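You operate a simulated robot arm through the tools that you are given. There is no shell and no other tool. Be economical: measure what you need, move in short steps, check, and stop when the job is done.

You run a simulated two-armed robot. Do the job below in one go: nothing can be reset, and whatever is moved stays where it is left.

## Task
Glue the grey thumb plug flush into the blue ball.
Fine: wet the thumb hole with the glue stick, stand the stick back in its pot, push the plug home before the glue dries, wait till it has bonded and shut the glue lid. Drop, tip or break nothing, pinch no finger, and leave the ball in its ring. Set down upright: glue stick.

Only the result counts: the job must be done as asked and must still hold three seconds after the hand-in. Knocking over, shifting, dropping, spilling or breaking anything else fails it. Lids that push on must go on centred and level and be pressed home; caps that screw on are set level and turned clockwise until they are tight.

## Robot
Two 7-joint arms with fingered hands on one trunk, on a base that drives. Base frame: it is fixed to the floor where the robot stands at the start and does not move with it; the origin is under the middle of the robot, x ahead of it, y to its left, z up. Readings come in m, degrees, newtons and seconds.
The left shoulder is at the start at [0.06, 0.138, 0.922], the right one opposite. With the tool pointing down near the work surface each hand reaches from about 0.38 to 0.56 m from the robot's upright axis, wherever it stands, measured 20 degrees to its own side. Places, roughly: bowling ball [0.75, -1.5, 0.75]; glue lid [0.8, -0.3, 0.9]; glue tray [0.8, -0.3, 0.8]; thumb hole of the seven pound blue ball [0.5, 0, 1]. Payload 4 kg a hand.
Tool frame (each hand has its own): the origin (TCP) lies between the finger pads and is the grasp point; the fingertips stand 0.036 m ahead of it; z points along the fingers, y is the line along which they close. The gripper opens to 0.12 m. The gripper's body begins 0.042 m behind the TCP. The gripper is a hand of 5 fingers: y runs from the thumb to the fingers, the wrist lies at [-0.015, -0.109, -0.2] in the tool frame, and closing takes about 1.5 s.
Orientation is that of the tool frame in the base frame, as a unit quaternion [w, x, y, z]. With the fingers straight down and the wrist toward the robot, the tool's x, y and z point along [0, 1, 0], [1, 0, 0] and [0, 0, -1] of the base frame.

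## Interface
- The arms move only by the tool jog_arm. It takes "left_rows", "right_rows" or both (then of equal length, played together; a hand with none holds still); each is a list of rows, each a list of 6 numbers: the turn, a rotation vector about the tool's x, y, z in units of 5 degrees (1.0 is 5 degrees), then the shift along the tool's x, y, z in units of 30 mm (1.0 is 30 mm). In form: [[wx, wy, wz, tx, ty, tz], ...]. A call has 1 to 10 rows; each row shifts and turns the commanded pose from where the row before left it, along the tool's axes as they then stand. "left_claw" and "right_claw" are, for a hand that has rows, the finger opening in m, from 0 to 0.12, set as the call begins (left out, the last holds). A call with a number of a shift or a turn outside -1 to 1 is refused whole. Each row takes 0.2 s and may step no farther than 0.05 m and 8.6 degrees from the row before; otherwise, or with a gripper value out of range, the whole call is refused. Where a pose cannot be reached the arm comes as near as it can. A force on the tool above 90 N (or 10 N above the force at the start of the call, whichever is more), or a blocked arm, ends the call early, and 0.2 s more pass. Each finger travels about 0.153 m/s and halts on what it meets, pressing with about 31 N; the grip force reading is that of the motor and also rises with nothing between the fingers. The clock runs only during rows and for 0.2 s after the last one: add rows that do not move to give the fingers time. The reply holds the time, the measured pose of the TCP, the force on the tool along the base axes, the opening and the grip force, in the units named above and with some noise, with the torque about the TCP (base axes, N m) and any sound that the robot's microphone picked up, and new pictures: "show" is both (left out), scene, wrist or none (wrist: the cameras of the hands that moved).
- Cameras (640 x 400 px; columns grow to the right, rows downward): "scene" is now at [0.0684, -0.0195, 1.5565]; the picture's right is [-0.27, -0.96, 0.00], its down [-0.56, 0.16, -0.81] and it looks along [0.78, -0.22, -0.58] (base axes); focal length 248 px, centre (320, 200). "left" rides on the left gripper at [-0.069, -0.079, -0.131] in its tool frame; the picture's right is [-0.78, -0.29, 0.55], its down [0.55, -0.73, 0.40] and it looks along [0.29, 0.61, 0.74] (tool axes); focal length 222 px, centre (320, 200). "right" rides on the right gripper at [0.069, -0.079, -0.131] in its tool frame; the picture's right is [-0.78, 0.29, -0.55], its down [-0.55, -0.73, 0.40] and it looks along [-0.29, 0.61, 0.74] (tool axes); focal length 222 px, centre (320, 200). There is no depth. A picture from a camera that has moved, and an enlarged one, comes with that camera's place and axes in the base frame and with its lens. The place of the scene camera against the robot may be out by one fixed shift of up to 0.025 m in any direction.
- lift_body(by): slides the trunk up (or, below 0, down) by that many m; the arms and the scene camera ride with it, the base frame stays. It gives what a move gives, with no picture.
- base_move(legs): drives the robot by 1 to 6 legs, each [ahead, left, turn to the left] in m, m and degrees, along the robot's own axes; the way and the turn of a leg run together, so that a leg with both is an arc; at most 1.5 m and 180 degrees a leg. The arms and the cameras ride along, it lands a little off, and it stops where it bumps. It gives what a move gives, and a new picture of the scene camera.
- move_fingers(index, middle, ring, little, thumb_bend, thumb_turn, hand): sets how far each is bent, from 0 (flat) to 100 (curled in); at 30 the hand is open as for a grip, at 70 the pads meet at the TCP. One left out holds its place. A second passes; each finger stops where it meets its share of the squeeze, and holds until it gets a number again. A gripper value or a shape takes the hand back. It gives what a move gives, with no picture; readings hold the bend of each and the force on index, middle, ring, little, thumb and palm. thumb_turn goes from beside the hand (0) to across from the fingers (100), as for a grip.
- hand_shape(shape, hand): the hand has 5 fingers and takes this shape, open, in about a second: jaw (thumb against the fingers, like two jaws); tri (thumb and two fingers); tip (a fingertip pinch); poke (one finger out to press); point (the index stretched); flat (the hand flat); cup (the hand cupped); fist (a fist). The gripper value then closes the fingers along that shape, each until it touches; the sizes above hold for jaw. It gives what a move gives, with no picture.
- pan_tilt(pan, tilt): turns the head with the scene camera to pan (to the left, within 86 degrees either way) and tilt (down, from -29 to 69), counted from straight ahead of the robot. It gives what a move gives, and a new picture of the scene camera.
- inspect(camera, box): a new picture of the part [left, top, right, bottom] of that camera's present view, enlarged. No time passes.
- job_done(): hands the job in; it is judged then, once.

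Work in short steps. Places have to be worked out from the pictures, the camera data and where the tool is seen: move nearer, look again, correct. Check each grasp and each placing, and mend what went wrong. You have 120 turns and 260 pictures in all, those below and enlarged ones among them. Open the grippers and draw the arms clear of the work before you hand the job in, unless the task says otherwise.

The tools are called after "Emit:" as name(argument=value, ...) on one line, values as JSON. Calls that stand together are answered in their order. jog_arm: Moves the arms, as the interface text tells. Its arguments: {"type":"object","properties":{"left_rows":{"type":"array","items":{"type":"array","items":{"type":"number"}}},"left_claw":{"type":"number"},"right_rows":{"type":"array","items":{"type":"array","items":{"type":"number"}}},"right_claw":{"type":"number"},"show":{"type":"string","enum":["both","scene","wrist","none"]}},"required":[]} The other tools are called the same way: lift_body (by) slides the trunk up or down; hand_shape (shape, hand) gives the hand a shape; move_fingers (index, middle, ring, little, thumb_bend, thumb_turn, hand) moves the fingers one by one; base_move (legs) drives the base; pan_tilt (pan, tilt) turns the head that bears the scene camera; inspect (camera, box) takes an enlarged picture of a part of a camera's view; job_done () hands the job in.

At the start:

```text
clock: 0.0
left_position: [0.4121, 0.0304, 1.3799]
left_tool_rot: [0.001, 0.707, 0.707, 0.0]
left_ft_force: [-0.5, 0.0, -0.1]
left_ft_torque: [-0.02, -0.01, 0.0]
left_finger_gap: 0.1196
left_gripper_force: 0.1
left_shape: jaw
left_bend: [30.0, 30.0, 30.0, 30.0, 30.0, 97.0]
left_finger forces: [0.0, 0.0, 0.0, 0.1, 0.0, 0.0]
right_position: [0.4025, -0.3944, 1.3318]
right_tool_rot: [0.0, 0.707, 0.708, 0.0]
right_ft_force: [-0.4, 0.7, -0.4]
right_ft_torque: [0.03, -0.01, 0.0]
right_finger_gap: 0.1197
right_gripper_force: 0.1
right_shape: jaw
right_bend: [30.0, 30.0, 30.0, 30.0, 30.0, 97.0]
right_finger forces: [0.0, 0.0, 0.0, 0.0, 0.1, 0.0]
trunk travel left (down, up): [-0.5, 0.09]
robot x, y, heading: [-0.0005, 0.0008, -0.0]
head pan, tilt: [-15.5, 35.5]
```

scene: 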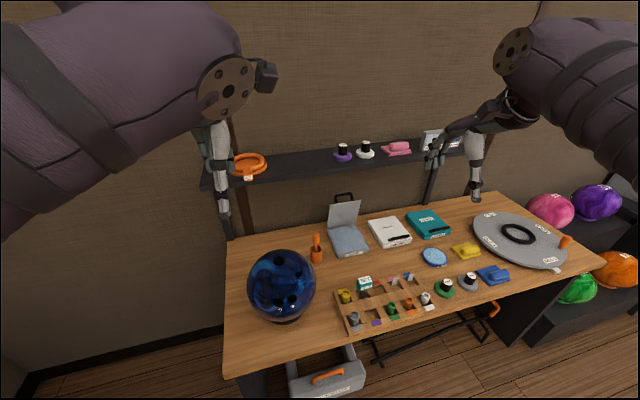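
right: 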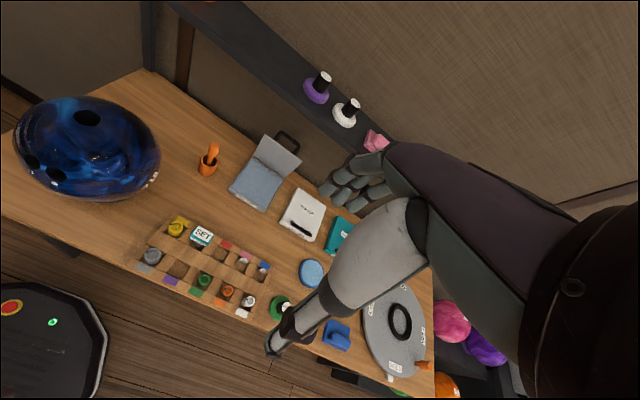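
left: 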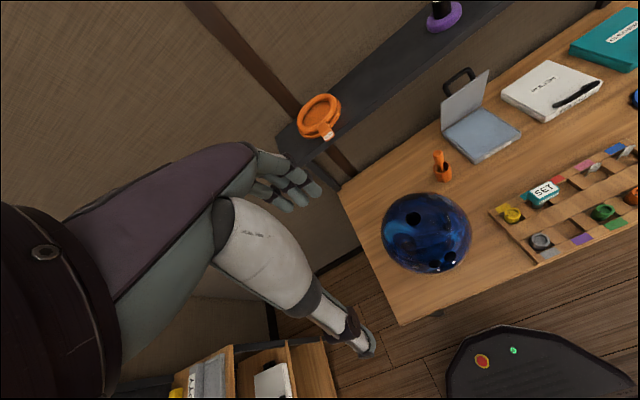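

I look closer at the table: ball, glue pot, tray and plug rack.

Emit:
inspect(camera="scene", box=[230, 180, 390, 340])

Emit:
inspect(camera="scene", box=[330, 230, 530, 340])

Emit:
inspect(camera="left", box=[360, 60, 640, 280])

Emit:
inspect(camera="right", box=[0, 80, 300, 330])

```text
2.50 times, centred on (310, 260) of scene
camera zoom: at [0.0684, -0.0195, 1.5565], right [-0.27, -0.96, 0.0], down [-0.56, 0.16, -0.81], along [0.78, -0.22, -0.58], focal length 620 px, centre (345, 50)
```

zoom: 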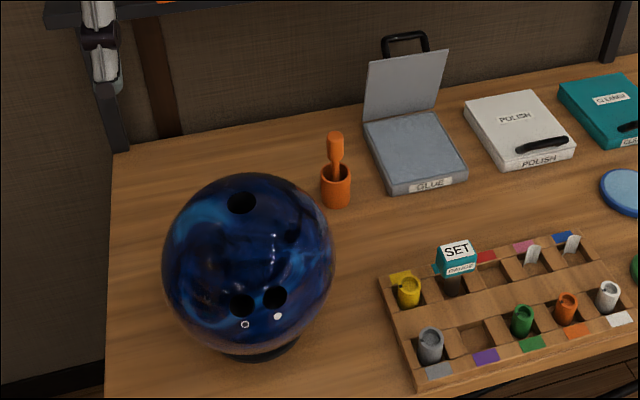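

```text
3.20 times, centred on (430, 285) of scene
camera zoom: at [0.0684, -0.0195, 1.5565], right [-0.27, -0.96, 0.0], down [-0.56, 0.16, -0.81], along [0.78, -0.22, -0.58], focal length 794 px, centre (-32, -72)
```

zoom: 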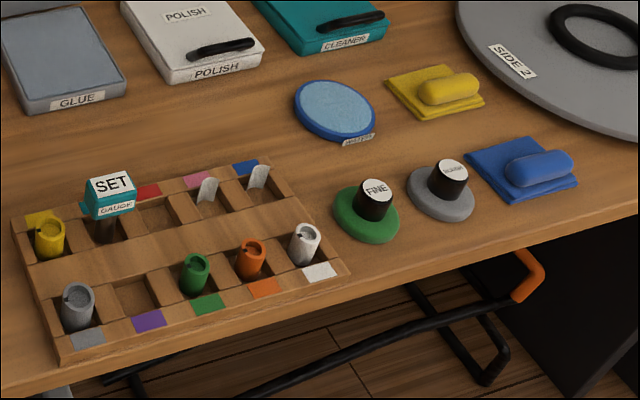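

```text
1.82 times, centred on (500, 170) of left
camera zoom: at [0.333, -0.04, 1.5114], right [-0.29, -0.78, -0.55], down [-0.73, 0.55, -0.4], along [0.61, 0.29, -0.74], focal length 404 px, centre (-7, 254)
```

zoom: 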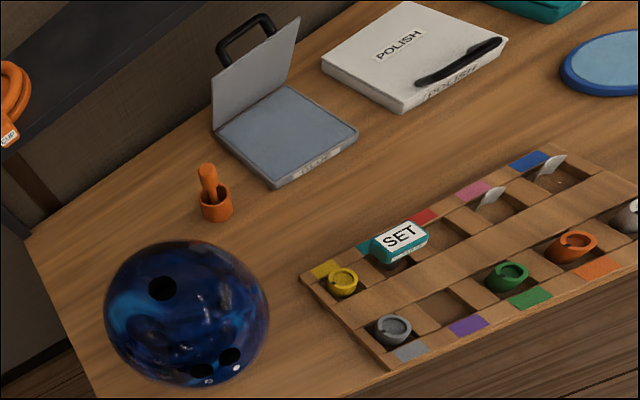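

```text
1.60 times, centred on (150, 205) of right
camera zoom: at [0.3229, -0.3264, 1.4622], right [0.29, -0.78, 0.55], down [-0.73, -0.55, -0.4], along [0.61, -0.29, -0.74], focal length 355 px, centre (592, 192)
```

zoom: 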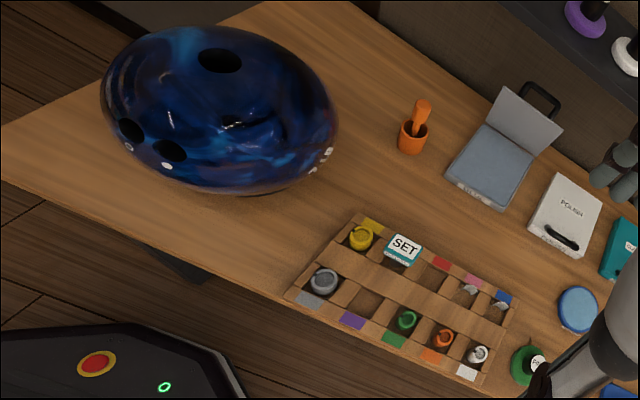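

Triangulated: thumb hole ≈(0.552,-0.035,0.998), pot ≈(0.728,-0.191,0.79), grey plug ≈(0.434,-0.241,0.79), table edge x≈0.39. I zoom in hard on pot, tray, plug and ball holes to understand them.

Emit:
inspect(camera="scene", box=[300, 180, 380, 270])

Emit:
inspect(camera="scene", box=[330, 270, 400, 335])

Emit:
inspect(camera="left", box=[370, 180, 480, 280])

Emit:
inspect(camera="left", box=[420, 60, 530, 190])

Emit:
inspect(camera="left", box=[490, 180, 600, 270])

```text
4.44 times, centred on (340, 225) of scene
camera zoom: at [0.0684, -0.0195, 1.5565], right [-0.27, -0.96, 0.0], down [-0.56, 0.16, -0.81], along [0.78, -0.22, -0.58], focal length 1103 px, centre (231, 89)
```

zoom: 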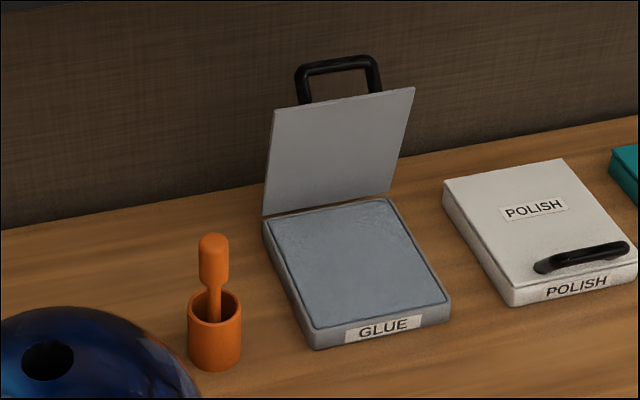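

```text
6.15 times, centred on (365, 302) of scene
camera zoom: at [0.0684, -0.0195, 1.5565], right [-0.27, -0.96, 0.0], down [-0.56, 0.16, -0.81], along [0.78, -0.22, -0.58], focal length 1527 px, centre (43, -431)
```

zoom: 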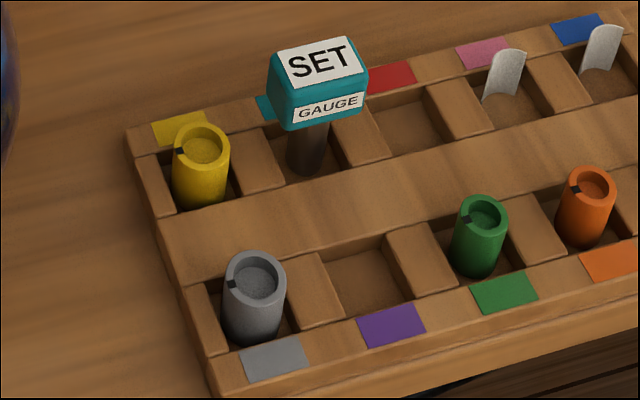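

```text
4.00 times, centred on (425, 230) of left
camera zoom: at [0.333, -0.04, 1.5114], right [-0.29, -0.78, -0.55], down [-0.73, 0.55, -0.4], along [0.61, 0.29, -0.74], focal length 888 px, centre (-100, 80)
```

zoom: 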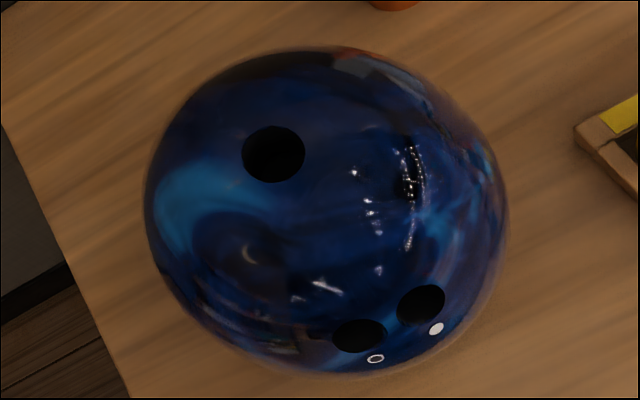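

```text
3.08 times, centred on (475, 125) of left
camera zoom: at [0.333, -0.04, 1.5114], right [-0.29, -0.78, -0.55], down [-0.73, 0.55, -0.4], along [0.61, 0.29, -0.74], focal length 684 px, centre (-157, 431)
```

zoom: 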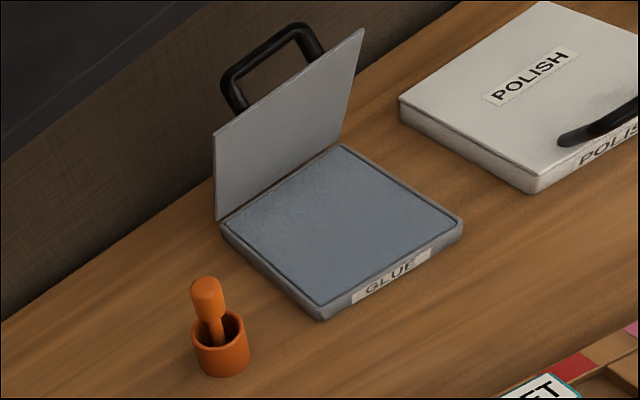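

```text
4.44 times, centred on (545, 225) of left
camera zoom: at [0.333, -0.04, 1.5114], right [-0.29, -0.78, -0.55], down [-0.73, 0.55, -0.4], along [0.61, 0.29, -0.74], focal length 987 px, centre (-680, 89)
```

zoom: 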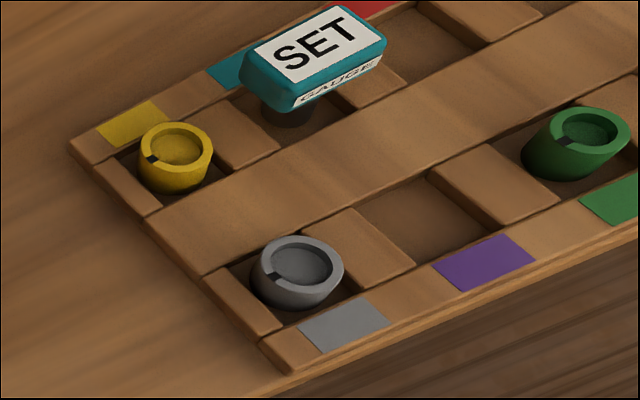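

The tray holds a glue film (lid open, handle on it), the stick stands in its pot; the plug stands notched in the rack's near-left cell. Plan: left hand takes the plug first, then the right hand does stick → tray → hole, then the plug goes in at once. I drive sideways so the left hand faces the plug.

Emit:
base_move(legs=[[0, -0.22, 0]])

Emit:
hand_shape(hand="left", shape="tri")

```text
clock: 1.7
left_position: [0.4121, -0.19, 1.3808]
left_tool_rot: [-0.001, 0.707, 0.707, 0.001]
left_ft_force: [-0.1, -0.1, 0.5]
left_ft_torque: [0.02, -0.02, 0.0]
left_finger_gap: 0.1197
left_gripper_force: 0.1
left_shape: jaw
left_bend: [30.0, 30.0, 30.0, 30.0, 30.0, 97.0]
left_finger forces: [0.0, 0.0, 0.0, 0.0, 0.0, 0.1]
right_position: [0.4026, -0.615, 1.3316]
right_tool_rot: [0.0, 0.707, 0.708, 0.001]
right_ft_force: [-0.8, 0.2, 0.2]
right_ft_torque: [0.06, 0.0, -0.02]
right_finger_gap: 0.1196
right_gripper_force: 0.0
right_shape: jaw
right_bend: [30.0, 30.0, 30.0, 30.0, 30.0, 97.0]
right_finger forces: [0.1, 0.0, 0.1, 0.0, 0.0, 0.0]
trunk travel left (down, up): [-0.5, 0.09]
robot x, y, heading: [0.0031, -0.2153, 0.1]
head pan, tilt: [-15.5, 35.5]
camera scene: at [0.0685, -0.2398, 1.5565], right [-0.27, -0.96, 0.0], down [-0.56, 0.16, -0.81], along [0.78, -0.22, -0.58], focal length 248 px, centre (320, 200)
```

scene: 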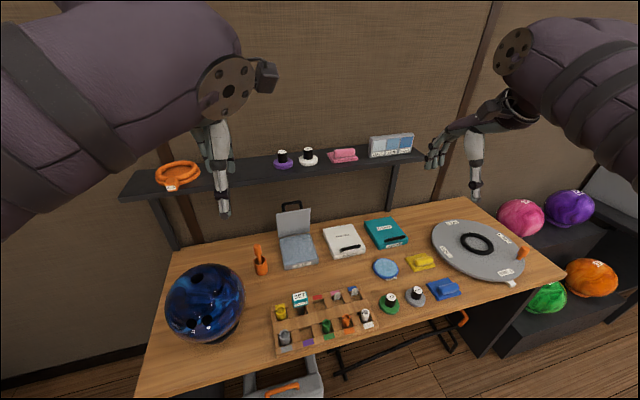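

```text
clock: 2.6
left_position: [0.4119, -0.1893, 1.3814]
left_tool_rot: [0.0, 0.707, 0.708, 0.001]
left_ft_force: [0.3, 1.0, 0.4]
left_ft_torque: [0.0, 0.04, 0.02]
left_finger_gap: 0.1197
left_gripper_force: 0.1
left_shape: tri
left_bend: [30.0, 30.0, 99.0, 99.0, 30.0, 97.0]
left_finger forces: [0.0, 0.1, 0.0, 0.0, 0.1, 0.1]
right_position: [0.4015, -0.6149, 1.3312]
right_tool_rot: [0.0, 0.707, 0.707, 0.0]
right_ft_force: [-0.2, -0.4, 0.2]
right_ft_torque: [0.04, -0.04, 0.02]
right_finger_gap: 0.1196
right_gripper_force: 0.1
right_shape: jaw
right_bend: [30.0, 30.0, 30.0, 30.0, 30.0, 97.0]
right_finger forces: [0.0, 0.0, 0.0, 0.0, 0.0, 0.1]
trunk travel left (down, up): [-0.5, 0.09]
robot x, y, heading: [0.0043, -0.2191, 0.1]
head pan, tilt: [-15.5, 35.5]
```

Base moved exactly. I lower the left hand to above the plug (target 0.434,-0.241, z≈1.09) and look with its wrist camera.

Emit:
jog_arm(left_rows=[[0, 0, 0, -0.17, 0.07, 1], [0, 0, 0, -0.17, 0.07, 1], [0, 0, 0, -0.17, 0.07, 1], [0, 0, 0, -0.17, 0.07, 1], [0, 0, 0, -0.17, 0.07, 1], [0, 0, 0, -0.17, 0.07, 1], [0, 0, 0, -0.17, 0.07, 1], [0, 0, 0, -0.17, 0.07, 1], [0, 0, 0, -0.17, 0.07, 1], [0, 0, 0, -0.17, 0.07, 1]], show="both")

```text
clock: 4.8
left_position: [0.4331, -0.2382, 1.0827]
left_tool_rot: [-0.001, 0.707, 0.707, 0.0]
left_ft_force: [0.4, -0.4, 0.2]
left_ft_torque: [-0.02, 0.01, -0.03]
left_finger_gap: 0.1196
left_gripper_force: 0.0
left_shape: tri
left_bend: [30.0, 30.0, 99.0, 99.0, 30.0, 97.0]
left_finger forces: [0.1, 0.0, 0.0, 0.0, 0.0, 0.1]
right_position: [0.4033, -0.6143, 1.3317]
right_tool_rot: [0.001, 0.707, 0.707, 0.0]
right_ft_force: [-0.5, -0.2, 0.1]
right_ft_torque: [0.0, -0.01, 0.02]
right_finger_gap: 0.1198
right_gripper_force: 0.0
right_shape: jaw
right_bend: [30.0, 30.0, 30.0, 30.0, 30.0, 97.0]
right_finger forces: [0.1, 0.0, 0.0, 0.0, 0.0, 0.0]
trunk travel left (down, up): [-0.5, 0.09]
robot x, y, heading: [0.002, -0.2191, -0.0]
head pan, tilt: [-15.5, 35.5]
camera scene: at [0.0689, -0.2384, 1.5565], right [-0.27, -0.96, 0.0], down [-0.56, 0.15, -0.81], along [0.78, -0.22, -0.58], focal length 248 px, centre (320, 200)
camera left: at [0.3541, -0.3081, 1.2133], right [-0.29, -0.79, -0.55], down [-0.74, 0.55, -0.4], along [0.61, 0.29, -0.74], focal length 222 px, centre (320, 200)
```

scene: 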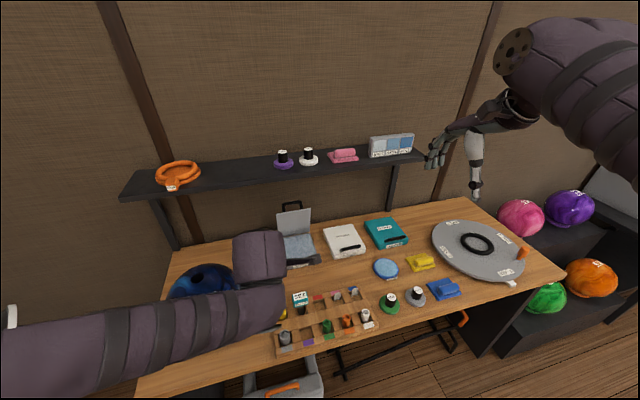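
left: 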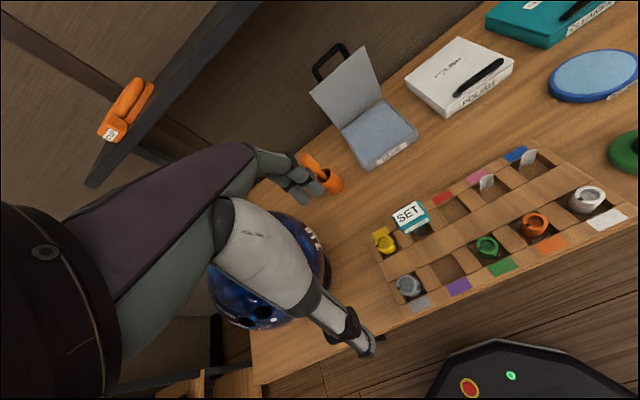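

The camera fits: plug again at ≈(0.435,-0.237). I zoom in on it to get the top height, axis and the cell clearances.

Emit:
inspect(camera="left", box=[370, 250, 450, 320])

Emit:
inspect(camera="scene", box=[265, 315, 325, 360])

```text
5.71 times, centred on (410, 285) of left
camera zoom: at [0.3541, -0.3081, 1.2133], right [-0.29, -0.79, -0.55], down [-0.74, 0.55, -0.4], along [0.61, 0.29, -0.74], focal length 1269 px, centre (-194, -286)
```

zoom: 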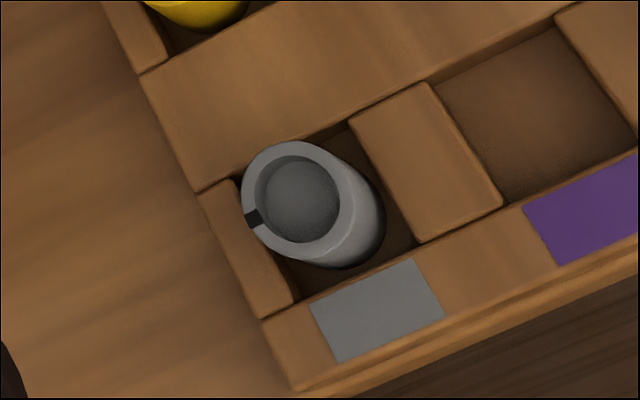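

```text
8.89 times, centred on (295, 338) of scene
camera zoom: at [0.0689, -0.2384, 1.5565], right [-0.27, -0.96, 0.0], down [-0.56, 0.15, -0.81], along [0.78, -0.22, -0.58], focal length 2206 px, centre (542, -1022)
```

zoom: 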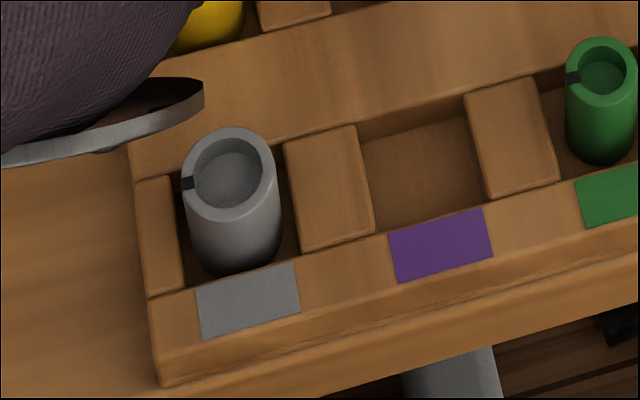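

Two views agree: plug top at ≈(0.432,-0.238,0.816), rack top ≈0.795, so ~21 mm stands proud. I come down over it to z≈0.90 and check.

Emit:
jog_arm(left_rows=[[0, 0, 0, 0, 0, 1], [0, 0, 0, 0, 0, 1], [0, 0, 0, 0, 0, 1], [0, 0, 0, 0, 0, 1], [0, 0, 0, 0, 0, 1], [0, 0, 0, 0, 0, 1]], left_claw=0.08, show="wrist")

Emit:
inspect(camera="left", box=[240, 150, 460, 370])

Emit:
inspect(camera="scene", box=[230, 290, 350, 370])

```text
clock: 6.2
left_position: [0.434, -0.239, 0.9011]
left_tool_rot: [0.0, 0.706, 0.708, 0.0]
left_ft_force: [0.2, 0.0, 0.7]
left_ft_torque: [-0.01, -0.02, 0.01]
left_finger_gap: 0.0805
left_gripper_force: 0.1
left_shape: tri
left_bend: [35.0, 39.0, 99.0, 99.0, 43.0, 99.0]
left_finger forces: [0.0, 0.0, 0.0, 0.1, 0.0, 0.0]
right_position: [0.402, -0.6142, 1.3318]
right_tool_rot: [0.0, 0.708, 0.707, 0.0]
right_ft_force: [0.8, 0.4, 0.7]
right_ft_torque: [0.01, 0.03, -0.01]
right_finger_gap: 0.1197
right_gripper_force: 0.1
right_shape: jaw
right_bend: [30.0, 30.0, 30.0, 30.0, 30.0, 97.0]
right_finger forces: [0.1, 0.0, 0.1, 0.0, 0.0, 0.0]
trunk travel left (down, up): [-0.5, 0.09]
robot x, y, heading: [-0.0028, -0.2197, 0.1]
head pan, tilt: [-15.5, 35.5]
camera left: at [0.3551, -0.309, 1.0324], right [-0.29, -0.79, -0.55], down [-0.74, 0.55, -0.4], along [0.61, 0.29, -0.74], focal length 222 px, centre (320, 200)
```

left: 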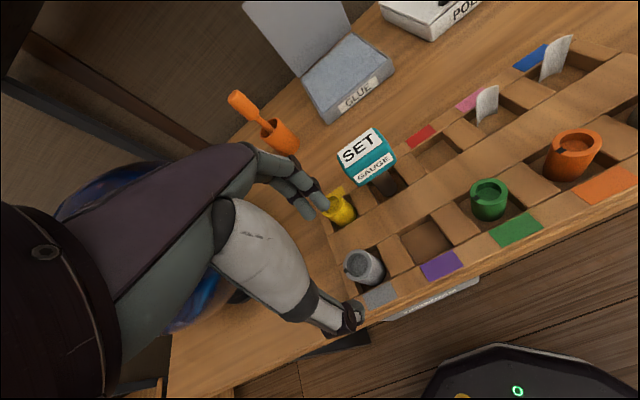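

```text
1.82 times, centred on (350, 260) of left
camera zoom: at [0.3551, -0.309, 1.0324], right [-0.29, -0.79, -0.55], down [-0.74, 0.55, -0.4], along [0.61, 0.29, -0.74], focal length 404 px, centre (266, 91)
```

zoom: 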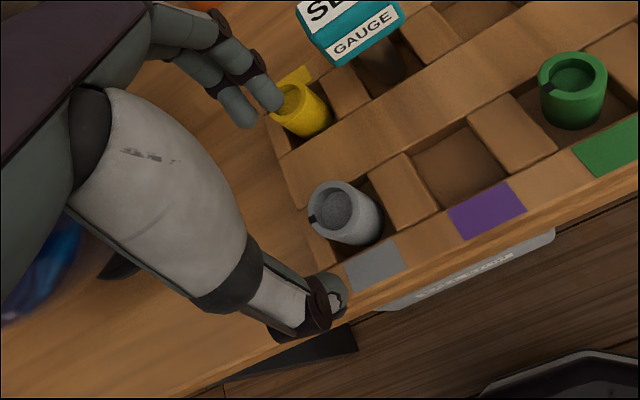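

```text
5.00 times, centred on (290, 330) of scene
camera zoom: at [0.0692, -0.2382, 1.5565], right [-0.27, -0.96, 0.0], down [-0.56, 0.15, -0.81], along [0.78, -0.22, -0.58], focal length 1241 px, centre (470, -450)
```

zoom: 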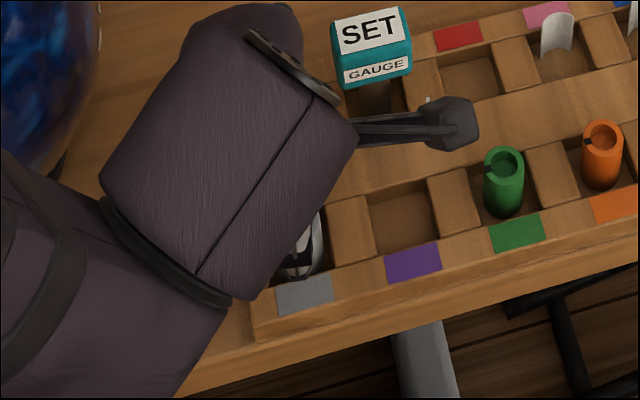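

The plug lies under the TCP within 1 mm. I descend to TCP z≈0.842 (tips just above the rack top).

Emit:
jog_arm(left_rows=[[0, 0, 0, 0, 0, 0.7], [0, 0, 0, 0, 0, 0.65], [0, 0, 0, 0, 0, 0.6]], show="wrist")

Emit:
inspect(camera="left", box=[260, 170, 420, 350])

```text
clock: 7.0
left_position: [0.434, -0.2385, 0.8429]
left_tool_rot: [0.001, 0.707, 0.707, 0.0]
left_ft_force: [-0.4, 0.2, 0.6]
left_ft_torque: [0.0, 0.02, -0.01]
left_finger_gap: 0.0801
left_gripper_force: 0.0
left_shape: tri
left_bend: [35.0, 39.0, 99.0, 99.0, 43.0, 99.0]
left_finger forces: [0.0, 0.2, 0.1, 0.0, 0.0, 0.1]
right_position: [0.402, -0.6142, 1.3312]
right_tool_rot: [0.0, 0.708, 0.707, 0.0]
right_ft_force: [-0.7, 0.1, 0.4]
right_ft_torque: [0.01, 0.02, 0.0]
right_finger_gap: 0.1198
right_gripper_force: 0.0
right_shape: jaw
right_bend: [30.0, 30.0, 30.0, 30.0, 30.0, 97.0]
right_finger forces: [0.0, 0.0, 0.0, 0.0, 0.0, 0.0]
trunk travel left (down, up): [-0.5, 0.09]
robot x, y, heading: [-0.0013, -0.2189, 0.5]
head pan, tilt: [-15.5, 35.5]
camera left: at [0.3546, -0.3091, 0.9734], right [-0.29, -0.79, -0.55], down [-0.74, 0.55, -0.4], along [0.61, 0.29, -0.74], focal length 222 px, centre (320, 200)
```

left: 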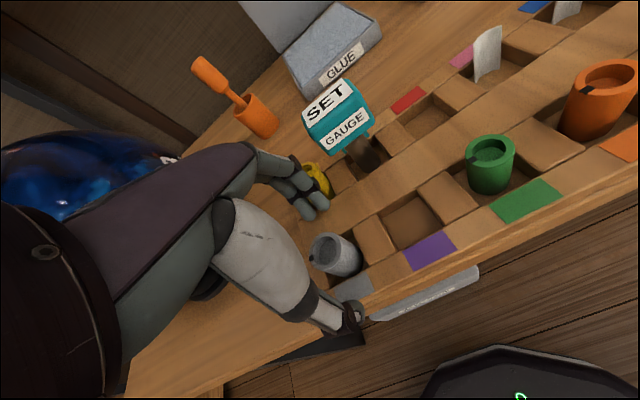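

```text
2.22 times, centred on (340, 260) of left
camera zoom: at [0.3546, -0.3091, 0.9734], right [-0.29, -0.79, -0.55], down [-0.74, 0.55, -0.4], along [0.61, 0.29, -0.74], focal length 494 px, centre (276, 67)
```

zoom: 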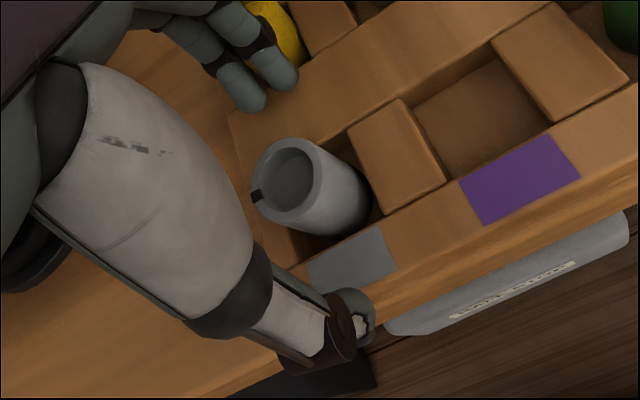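

Plug is centred between thumb and fingers. I lower 7 mm more and close gently.

Emit:
jog_arm(left_rows=[[0, 0, 0, 0, 0, 0.23], [0, 0, 0, 0, 0, 0]], left_claw=0.05, show="none")

Emit:
inspect(camera="left", box=[260, 170, 420, 350])

```text
clock: 7.6
left_position: [0.4318, -0.24, 0.8382]
left_tool_rot: [0.003, 0.708, 0.706, 0.002]
left_ft_force: [-3.5, 1.1, 39.7]
left_ft_torque: [-0.13, 1.59, -0.03]
left_finger_gap: 0.0512
left_gripper_force: 0.0
left_shape: tri
left_bend: [45.0, 49.0, 99.0, 99.0, 63.0, 100.0]
left_finger forces: [1.0, 0.0, 0.0, 0.0, 38.7, 0.0]
right_position: [0.3984, -0.6137, 1.333]
right_tool_rot: [0.0, 0.707, 0.707, 0.0]
right_ft_force: [-0.5, 0.3, 0.9]
right_ft_torque: [0.0, 0.04, 0.03]
right_finger_gap: 0.12
right_gripper_force: 0.0
right_shape: jaw
right_bend: [30.0, 30.0, 30.0, 30.0, 30.0, 97.0]
right_finger forces: [0.1, 0.0, 0.1, 0.0, 0.0, 0.1]
trunk travel left (down, up): [-0.5, 0.09]
robot x, y, heading: [0.0011, -0.2142, 0.0]
head pan, tilt: [-15.5, 35.5]
```

```text
2.22 times, centred on (340, 260) of left
camera zoom: at [0.3531, -0.3099, 0.9689], right [-0.29, -0.79, -0.55], down [-0.73, 0.55, -0.4], along [0.62, 0.28, -0.73], focal length 494 px, centre (276, 67)
```

zoom: 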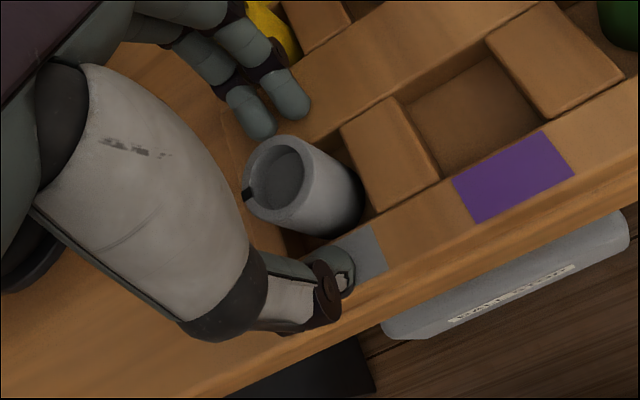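

The thumb tip presses on the rack edge; I raise the hand 9 mm at once.

Emit:
jog_arm(left_rows=[[0, 0, 0, 0, 0, -0.35], [0, 0, 0, 0, 0, 0]], left_claw=0.05, show="none")

Emit:
inspect(camera="left", box=[260, 170, 420, 350])

```text
clock: 8.2
left_position: [0.4317, -0.2382, 0.8443]
left_tool_rot: [-0.001, 0.706, 0.708, -0.001]
left_ft_force: [-0.2, 0.0, -0.5]
left_ft_torque: [0.02, 0.01, 0.02]
left_finger_gap: 0.05
left_gripper_force: 0.1
left_shape: tri
left_bend: [45.0, 49.0, 99.0, 99.0, 64.0, 100.0]
left_finger forces: [0.0, 0.0, 0.0, 0.0, 0.0, 0.0]
right_position: [0.4026, -0.6145, 1.3308]
right_tool_rot: [0.0, 0.707, 0.707, 0.0]
right_ft_force: [0.2, -1.5, 0.1]
right_ft_torque: [-0.01, 0.04, 0.0]
right_finger_gap: 0.1199
right_gripper_force: 0.0
right_shape: jaw
right_bend: [30.0, 30.0, 30.0, 30.0, 30.0, 97.0]
right_finger forces: [0.0, 0.0, 0.0, 0.1, 0.0, 0.0]
trunk travel left (down, up): [-0.5, 0.09]
robot x, y, heading: [-0.0015, -0.2192, -0.1]
head pan, tilt: [-15.5, 35.5]
```

```text
2.22 times, centred on (340, 260) of left
camera zoom: at [0.3542, -0.309, 0.9753], right [-0.29, -0.78, -0.55], down [-0.74, 0.55, -0.4], along [0.61, 0.29, -0.74], focal length 494 px, centre (276, 67)
```

zoom: 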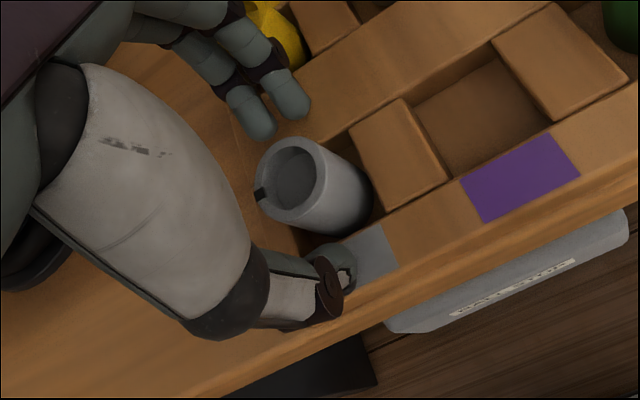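

Free again and centred. I close on the plug.

Emit:
jog_arm(left_rows=[[0, 0, 0, 0, 0, 0], [0, 0, 0, 0, 0, 0], [0, 0, 0, 0, 0, 0], [0, 0, 0, 0, 0, 0]], left_claw=0.015, show="none")

Emit:
inspect(camera="left", box=[260, 170, 420, 350])

```text
clock: 9.2
left_position: [0.4326, -0.2388, 0.8459]
left_tool_rot: [-0.001, 0.707, 0.708, 0.001]
left_ft_force: [1.1, 0.1, 0.1]
left_ft_torque: [-0.01, 0.01, 0.0]
left_finger_gap: 0.0223
left_gripper_force: 30.1
left_shape: tri
left_bend: [57.0, 60.0, 100.0, 100.0, 70.0, 100.0]
left_finger forces: [13.6, 14.4, 0.1, 0.0, 27.6, 0.1]
right_position: [0.4013, -0.6142, 1.3326]
right_tool_rot: [0.0, 0.707, 0.707, 0.0]
right_ft_force: [-0.8, -0.6, 0.2]
right_ft_torque: [0.02, 0.0, -0.01]
right_finger_gap: 0.1198
right_gripper_force: 0.1
right_shape: jaw
right_bend: [30.0, 30.0, 30.0, 30.0, 30.0, 97.0]
right_finger forces: [0.0, 0.1, 0.0, 0.0, 0.0, 0.1]
trunk travel left (down, up): [-0.5, 0.09]
robot x, y, heading: [0.0029, -0.2205, -0.1]
head pan, tilt: [-15.5, 35.5]
```

```text
2.22 times, centred on (340, 260) of left
camera zoom: at [0.3541, -0.3093, 0.9762], right [-0.29, -0.79, -0.55], down [-0.74, 0.55, -0.4], along [0.61, 0.29, -0.74], focal length 494 px, centre (276, 67)
```

zoom: 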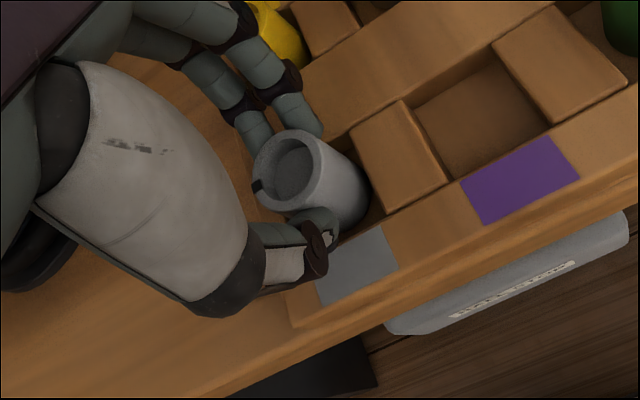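

Firm three-finger grip (14/14/28 N). I lift slowly and check.

Emit:
jog_arm(left_rows=[[0, 0, 0, 0, 0, -0.3], [0, 0, 0, 0, 0, -0.5], [0, 0, 0, 0, 0, -1], [0, 0, 0, 0, 0, -1], [0, 0, 0, 0, 0, -1], [0, 0, 0, 0, 0, -1]], show="both")

Emit:
inspect(camera="left", box=[260, 170, 420, 350])

```text
clock: 10.6
left_position: [0.433, -0.2389, 0.9889]
left_tool_rot: [0.0, 0.708, 0.707, 0.0]
left_ft_force: [0.1, -0.8, -0.8]
left_ft_torque: [0.0, -0.01, 0.0]
left_finger_gap: 0.0225
left_gripper_force: 31.3
left_shape: tri
left_bend: [57.0, 60.0, 100.0, 100.0, 70.0, 100.0]
left_finger forces: [13.9, 14.4, 0.1, 0.1, 27.7, 0.0]
right_position: [0.4022, -0.6132, 1.3312]
right_tool_rot: [0.0, 0.707, 0.708, 0.0]
right_ft_force: [0.7, 0.5, 0.2]
right_ft_torque: [0.0, 0.01, -0.02]
right_finger_gap: 0.1194
right_gripper_force: 0.0
right_shape: jaw
right_bend: [30.0, 30.0, 30.0, 30.0, 30.0, 97.0]
right_finger forces: [0.1, 0.0, 0.0, 0.1, 0.1, 0.1]
trunk travel left (down, up): [-0.5, 0.09]
robot x, y, heading: [-0.0, -0.218, 0.0]
head pan, tilt: [-15.5, 35.5]
camera scene: at [0.0681, -0.2382, 1.5565], right [-0.27, -0.96, 0.0], down [-0.56, 0.15, -0.81], along [0.79, -0.22, -0.58], focal length 248 px, centre (320, 200)
camera left: at [0.3538, -0.3097, 1.1194], right [-0.29, -0.78, -0.55], down [-0.73, 0.55, -0.4], along [0.61, 0.29, -0.74], focal length 222 px, centre (320, 200)
```

scene: 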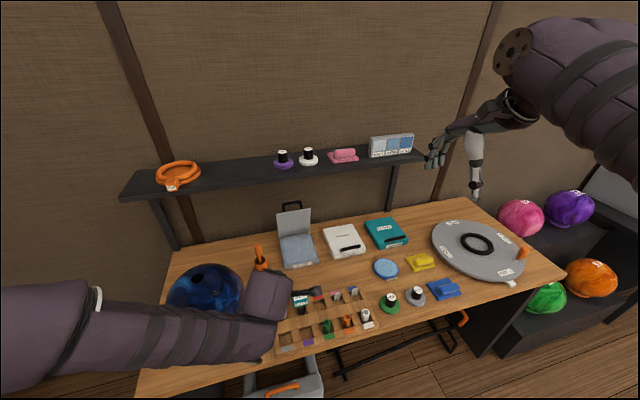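
left: 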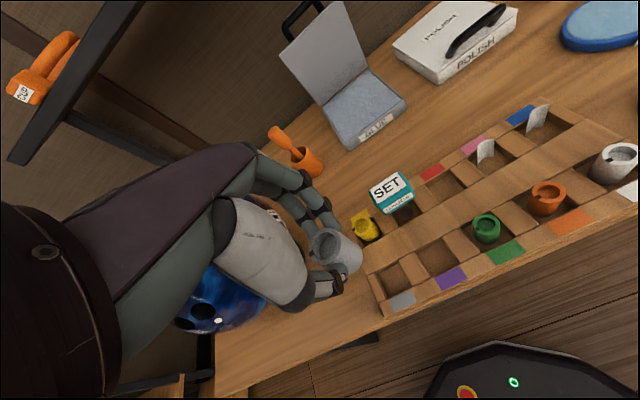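

```text
2.22 times, centred on (340, 260) of left
camera zoom: at [0.3538, -0.3097, 1.1194], right [-0.29, -0.78, -0.55], down [-0.73, 0.55, -0.4], along [0.61, 0.29, -0.74], focal length 494 px, centre (276, 67)
```

zoom: 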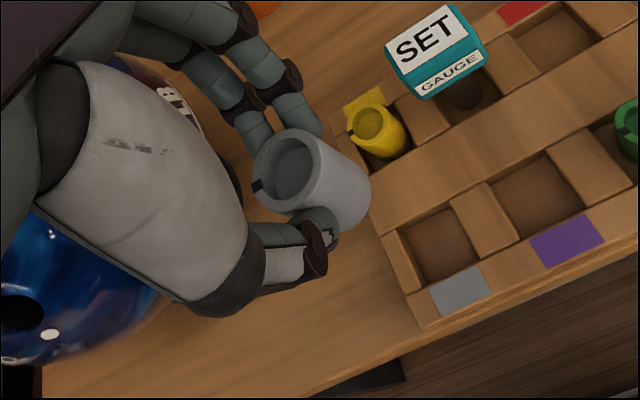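

Plug is out and held upright. Before driving nearer I tilt the head down to see the table edge, what lies underneath and my own base.

Emit:
pan_tilt(pan=0, tilt=69)

```text
clock: 11.6
left_position: [0.4326, -0.2394, 0.9879]
left_tool_rot: [0.0, 0.706, 0.708, 0.0]
left_ft_force: [0.0, -0.8, -0.2]
left_ft_torque: [0.03, -0.03, 0.02]
left_finger_gap: 0.0222
left_gripper_force: 31.3
left_shape: tri
left_bend: [57.0, 60.0, 100.0, 100.0, 70.0, 100.0]
left_finger forces: [13.9, 14.3, 0.0, 0.0, 27.7, 0.1]
right_position: [0.4015, -0.6142, 1.3317]
right_tool_rot: [0.0, 0.707, 0.708, 0.0]
right_ft_force: [-0.3, -0.7, 0.0]
right_ft_torque: [0.0, -0.02, 0.0]
right_finger_gap: 0.1198
right_gripper_force: 0.1
right_shape: jaw
right_bend: [30.0, 30.0, 30.0, 30.0, 30.0, 97.0]
right_finger forces: [0.1, 0.0, 0.0, 0.1, 0.1, 0.0]
trunk travel left (down, up): [-0.5, 0.09]
robot x, y, heading: [0.0025, -0.2202, -0.0]
head pan, tilt: [0.0, 68.8]
camera scene: at [0.0399, -0.2148, 1.5136], right [0.0, -1.0, 0.0], down [-0.93, 0.0, -0.36], along [0.36, 0.0, -0.93], focal length 248 px, centre (320, 200)
```

scene: 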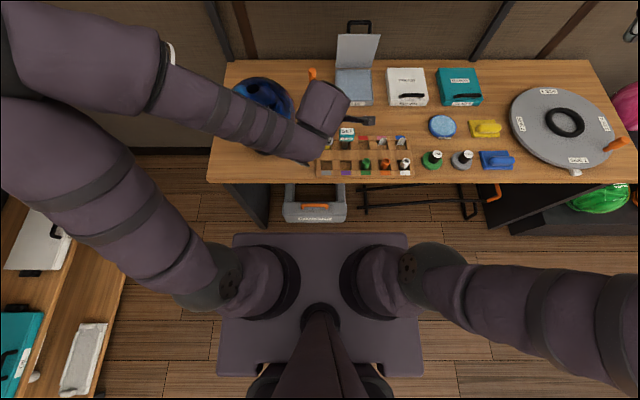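

The chest is high and clear, but a box under the table edge limits driving ahead; a small 0.07 m advance suffices. From axis ≈(0.07,-0.10) both hands should reach everything. First raise the left hand with the plug up and to the left.

Emit:
jog_arm(left_rows=[[0, 0, 0, 0.4, 0, -1], [0, 0, 0, 0.8, 0, -1], [0, 0, 0, 0.8, 0, -1], [0, 0, 0, 0.8, 0, -1], [0, 0, 0, 0.8, 0, -1], [0, 0, 0, 0.8, 0, -1], [0, 0, 0, 0.8, 0, -1]], show="none")

Emit:
base_move(legs=[[0.07, 0.12, 0]])

Emit:
pan_tilt(pan=-15, tilt=40)

```text
clock: 13.2
left_position: [0.4329, -0.0838, 1.1996]
left_tool_rot: [0.0, 0.707, 0.707, 0.0]
left_ft_force: [0.0, -0.3, -1.5]
left_ft_torque: [-0.02, 0.02, 0.0]
left_finger_gap: 0.0222
left_gripper_force: 31.2
left_shape: tri
left_bend: [57.0, 60.0, 100.0, 100.0, 70.0, 100.0]
left_finger forces: [14.3, 14.6, 0.0, 0.0, 27.6, 0.1]
right_position: [0.4005, -0.6137, 1.3325]
right_tool_rot: [0.0, 0.707, 0.708, 0.0]
right_ft_force: [-0.1, 0.2, -0.4]
right_ft_torque: [-0.01, -0.02, -0.02]
right_finger_gap: 0.1196
right_gripper_force: 0.1
right_shape: jaw
right_bend: [30.0, 30.0, 30.0, 30.0, 30.0, 97.0]
right_finger forces: [0.0, 0.1, 0.0, 0.0, 0.0, 0.0]
trunk travel left (down, up): [-0.5, 0.09]
robot x, y, heading: [-0.0003, -0.2203, 0.1]
head pan, tilt: [0.0, 68.8]
```

```text
clock: 14.5
left_position: [0.5052, 0.0373, 1.1998]
left_tool_rot: [-0.001, 0.707, 0.708, 0.0]
left_ft_force: [0.4, 0.4, -1.0]
left_ft_torque: [-0.02, 0.0, 0.0]
left_finger_gap: 0.0219
left_gripper_force: 31.1
left_shape: tri
left_bend: [57.0, 60.0, 100.0, 100.0, 70.0, 100.0]
left_finger forces: [14.2, 14.6, 0.0, 0.0, 27.5, 0.1]
right_position: [0.4715, -0.4928, 1.3333]
right_tool_rot: [0.0, 0.707, 0.707, -0.001]
right_ft_force: [0.5, 0.6, 0.5]
right_ft_torque: [-0.05, 0.01, 0.03]
right_finger_gap: 0.1197
right_gripper_force: 0.0
right_shape: jaw
right_bend: [30.0, 30.0, 30.0, 30.0, 30.0, 97.0]
right_finger forces: [0.0, 0.0, 0.0, 0.0, 0.0, 0.0]
trunk travel left (down, up): [-0.5, 0.09]
robot x, y, heading: [0.0677, -0.0984, -0.0]
head pan, tilt: [0.0, 68.8]
camera scene: at [0.1103, -0.0917, 1.5135], right [0.0, -1.0, 0.0], down [-0.93, 0.0, -0.36], along [0.36, 0.0, -0.93], focal length 248 px, centre (320, 200)
```

scene: 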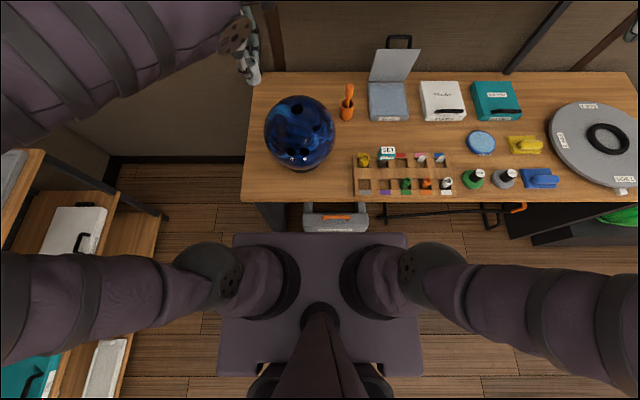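

```text
clock: 15.4
left_position: [0.5034, 0.037, 1.1998]
left_tool_rot: [0.0, 0.706, 0.708, 0.0]
left_ft_force: [-0.3, 0.4, -0.8]
left_ft_torque: [-0.03, 0.03, 0.0]
left_finger_gap: 0.0224
left_gripper_force: 30.9
left_shape: tri
left_bend: [57.0, 60.0, 100.0, 100.0, 70.0, 100.0]
left_finger forces: [14.3, 14.6, 0.0, 0.0, 27.5, 0.0]
right_position: [0.4713, -0.4935, 1.3319]
right_tool_rot: [0.0, 0.707, 0.707, 0.0]
right_ft_force: [-0.1, -0.8, 0.0]
right_ft_torque: [0.02, -0.01, 0.03]
right_finger_gap: 0.1197
right_gripper_force: 0.1
right_shape: jaw
right_bend: [30.0, 30.0, 30.0, 30.0, 30.0, 97.0]
right_finger forces: [0.0, 0.1, 0.0, 0.0, 0.1, 0.0]
trunk travel left (down, up): [-0.5, 0.09]
robot x, y, heading: [0.0717, -0.098, -0.1]
head pan, tilt: [-15.0, 40.0]
camera scene: at [0.1356, -0.1153, 1.5496], right [-0.26, -0.97, 0.0], down [-0.62, 0.17, -0.77], along [0.74, -0.2, -0.64], focal length 248 px, centre (320, 200)
```

scene: 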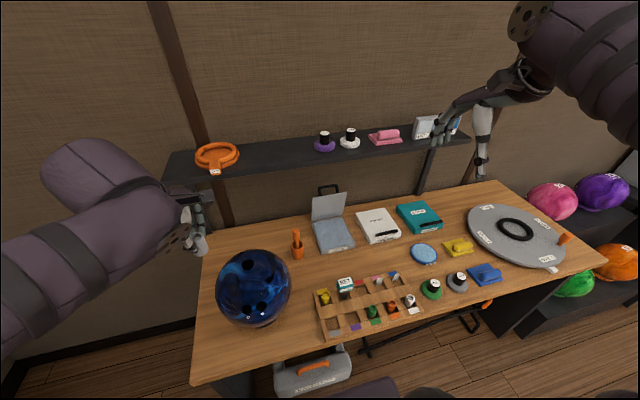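

Clear view. I use the left wrist camera and zooms of the scene camera to refine hole, pot and stick.

Emit:
inspect(camera="left", box=[0, 0, 640, 400])

Emit:
inspect(camera="scene", box=[200, 190, 360, 340])

Emit:
hand_shape(hand="right", shape="tri")

```text
1.00 times, centred on (320, 200) of left
camera zoom: at [0.4251, -0.0336, 1.3308], right [-0.29, -0.78, -0.55], down [-0.73, 0.55, -0.4], along [0.61, 0.29, -0.74], focal length 222 px, centre (320, 200)
```

zoom: 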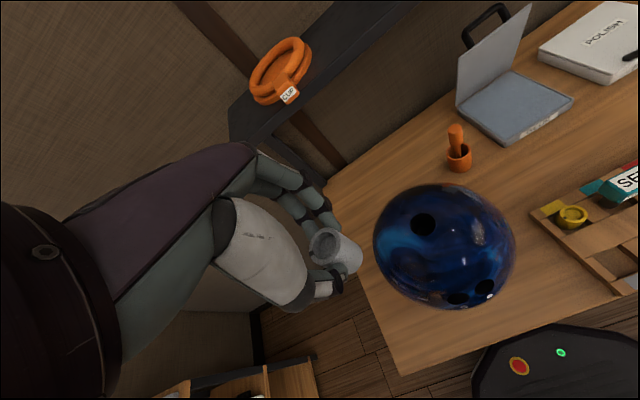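

```text
2.67 times, centred on (280, 265) of scene
camera zoom: at [0.1356, -0.1153, 1.5496], right [-0.26, -0.97, 0.0], down [-0.62, 0.17, -0.77], along [0.74, -0.2, -0.64], focal length 662 px, centre (427, 27)
```

zoom: 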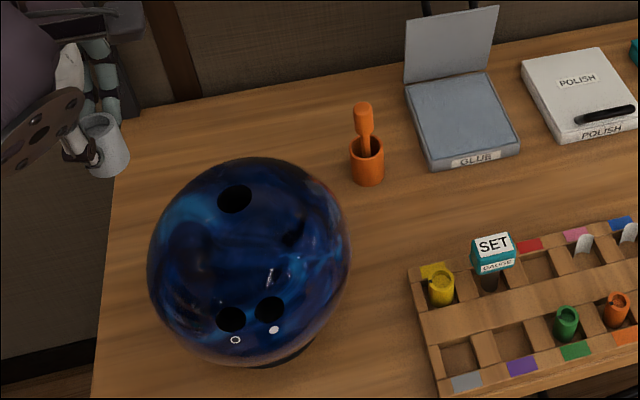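

```text
clock: 16.3
left_position: [0.5041, 0.0373, 1.2008]
left_tool_rot: [0.0, 0.707, 0.708, 0.0]
left_ft_force: [-0.6, -0.4, 0.4]
left_ft_torque: [0.03, 0.02, 0.03]
left_finger_gap: 0.0219
left_gripper_force: 30.9
left_shape: tri
left_bend: [57.0, 60.0, 100.0, 100.0, 70.0, 100.0]
left_finger forces: [14.3, 14.6, 0.1, 0.0, 27.6, 0.1]
right_position: [0.4704, -0.4933, 1.3328]
right_tool_rot: [0.0, 0.707, 0.707, 0.0]
right_ft_force: [0.5, 1.0, 0.2]
right_ft_torque: [-0.01, 0.03, -0.02]
right_finger_gap: 0.1201
right_gripper_force: 0.0
right_shape: tri
right_bend: [30.0, 30.0, 99.0, 99.0, 30.0, 97.0]
right_finger forces: [0.1, 0.1, 0.0, 0.0, 0.1, 0.0]
trunk travel left (down, up): [-0.5, 0.09]
robot x, y, heading: [0.0647, -0.0968, -0.1]
head pan, tilt: [-15.0, 40.0]
```

Hole confirmed (0.551,-0.037,0.998), with the ball centre right below (≈0.552,-0.036,0.89), so the hole axis is vertical. I check the held plug's tilt with a close zoom, and the stick.

Emit:
inspect(camera="scene", box=[205, 195, 265, 240])

Emit:
inspect(camera="left", box=[290, 210, 380, 310])

Emit:
inspect(camera="scene", box=[280, 215, 330, 265])

Emit:
inspect(camera="left", box=[420, 100, 520, 190])

```text
8.89 times, centred on (235, 218) of scene
camera zoom: at [0.1356, -0.1153, 1.5496], right [-0.26, -0.97, 0.0], down [-0.62, 0.17, -0.77], along [0.74, -0.2, -0.64], focal length 2206 px, centre (1076, 44)
```

zoom: 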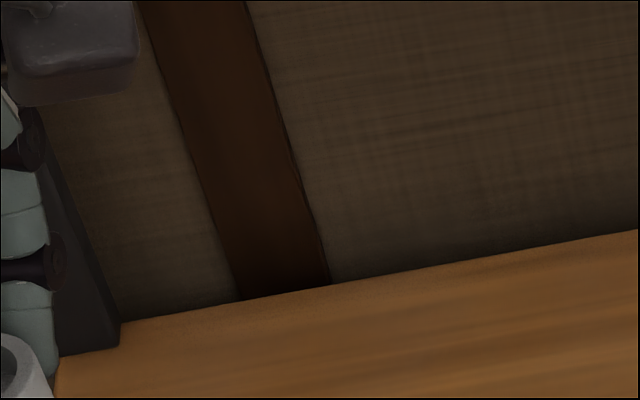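

```text
4.00 times, centred on (335, 260) of left
camera zoom: at [0.4251, -0.0336, 1.3308], right [-0.29, -0.78, -0.55], down [-0.73, 0.55, -0.4], along [0.61, 0.29, -0.74], focal length 888 px, centre (260, -40)
```

zoom: 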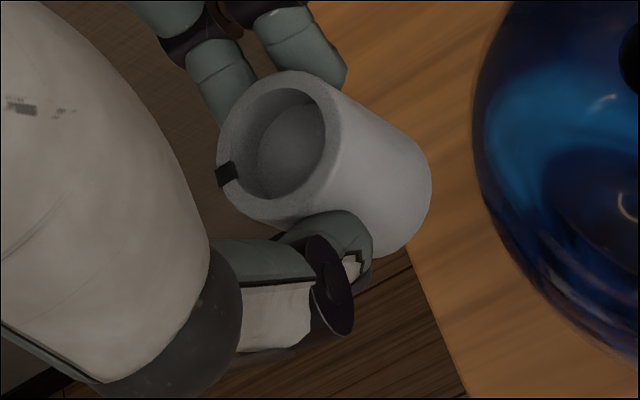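

```text
8.00 times, centred on (305, 240) of scene
camera zoom: at [0.1356, -0.1153, 1.5496], right [-0.26, -0.97, 0.0], down [-0.62, 0.17, -0.77], along [0.74, -0.2, -0.64], focal length 1986 px, centre (440, -120)
```

zoom: 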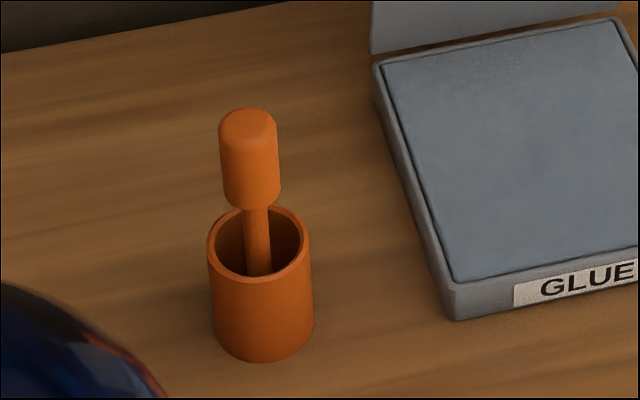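

```text
4.44 times, centred on (470, 145) of left
camera zoom: at [0.4251, -0.0336, 1.3308], right [-0.29, -0.78, -0.55], down [-0.73, 0.55, -0.4], along [0.61, 0.29, -0.74], focal length 987 px, centre (-347, 444)
```

zoom: 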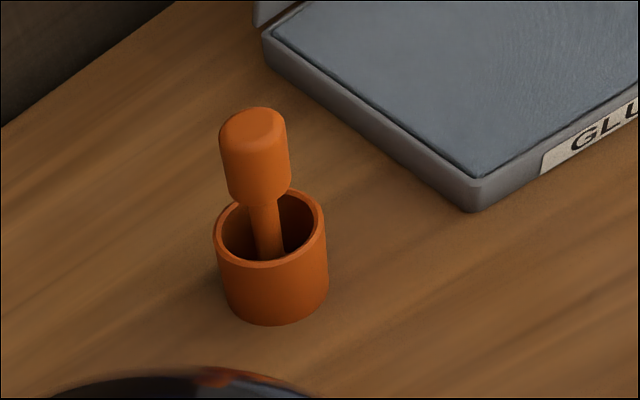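

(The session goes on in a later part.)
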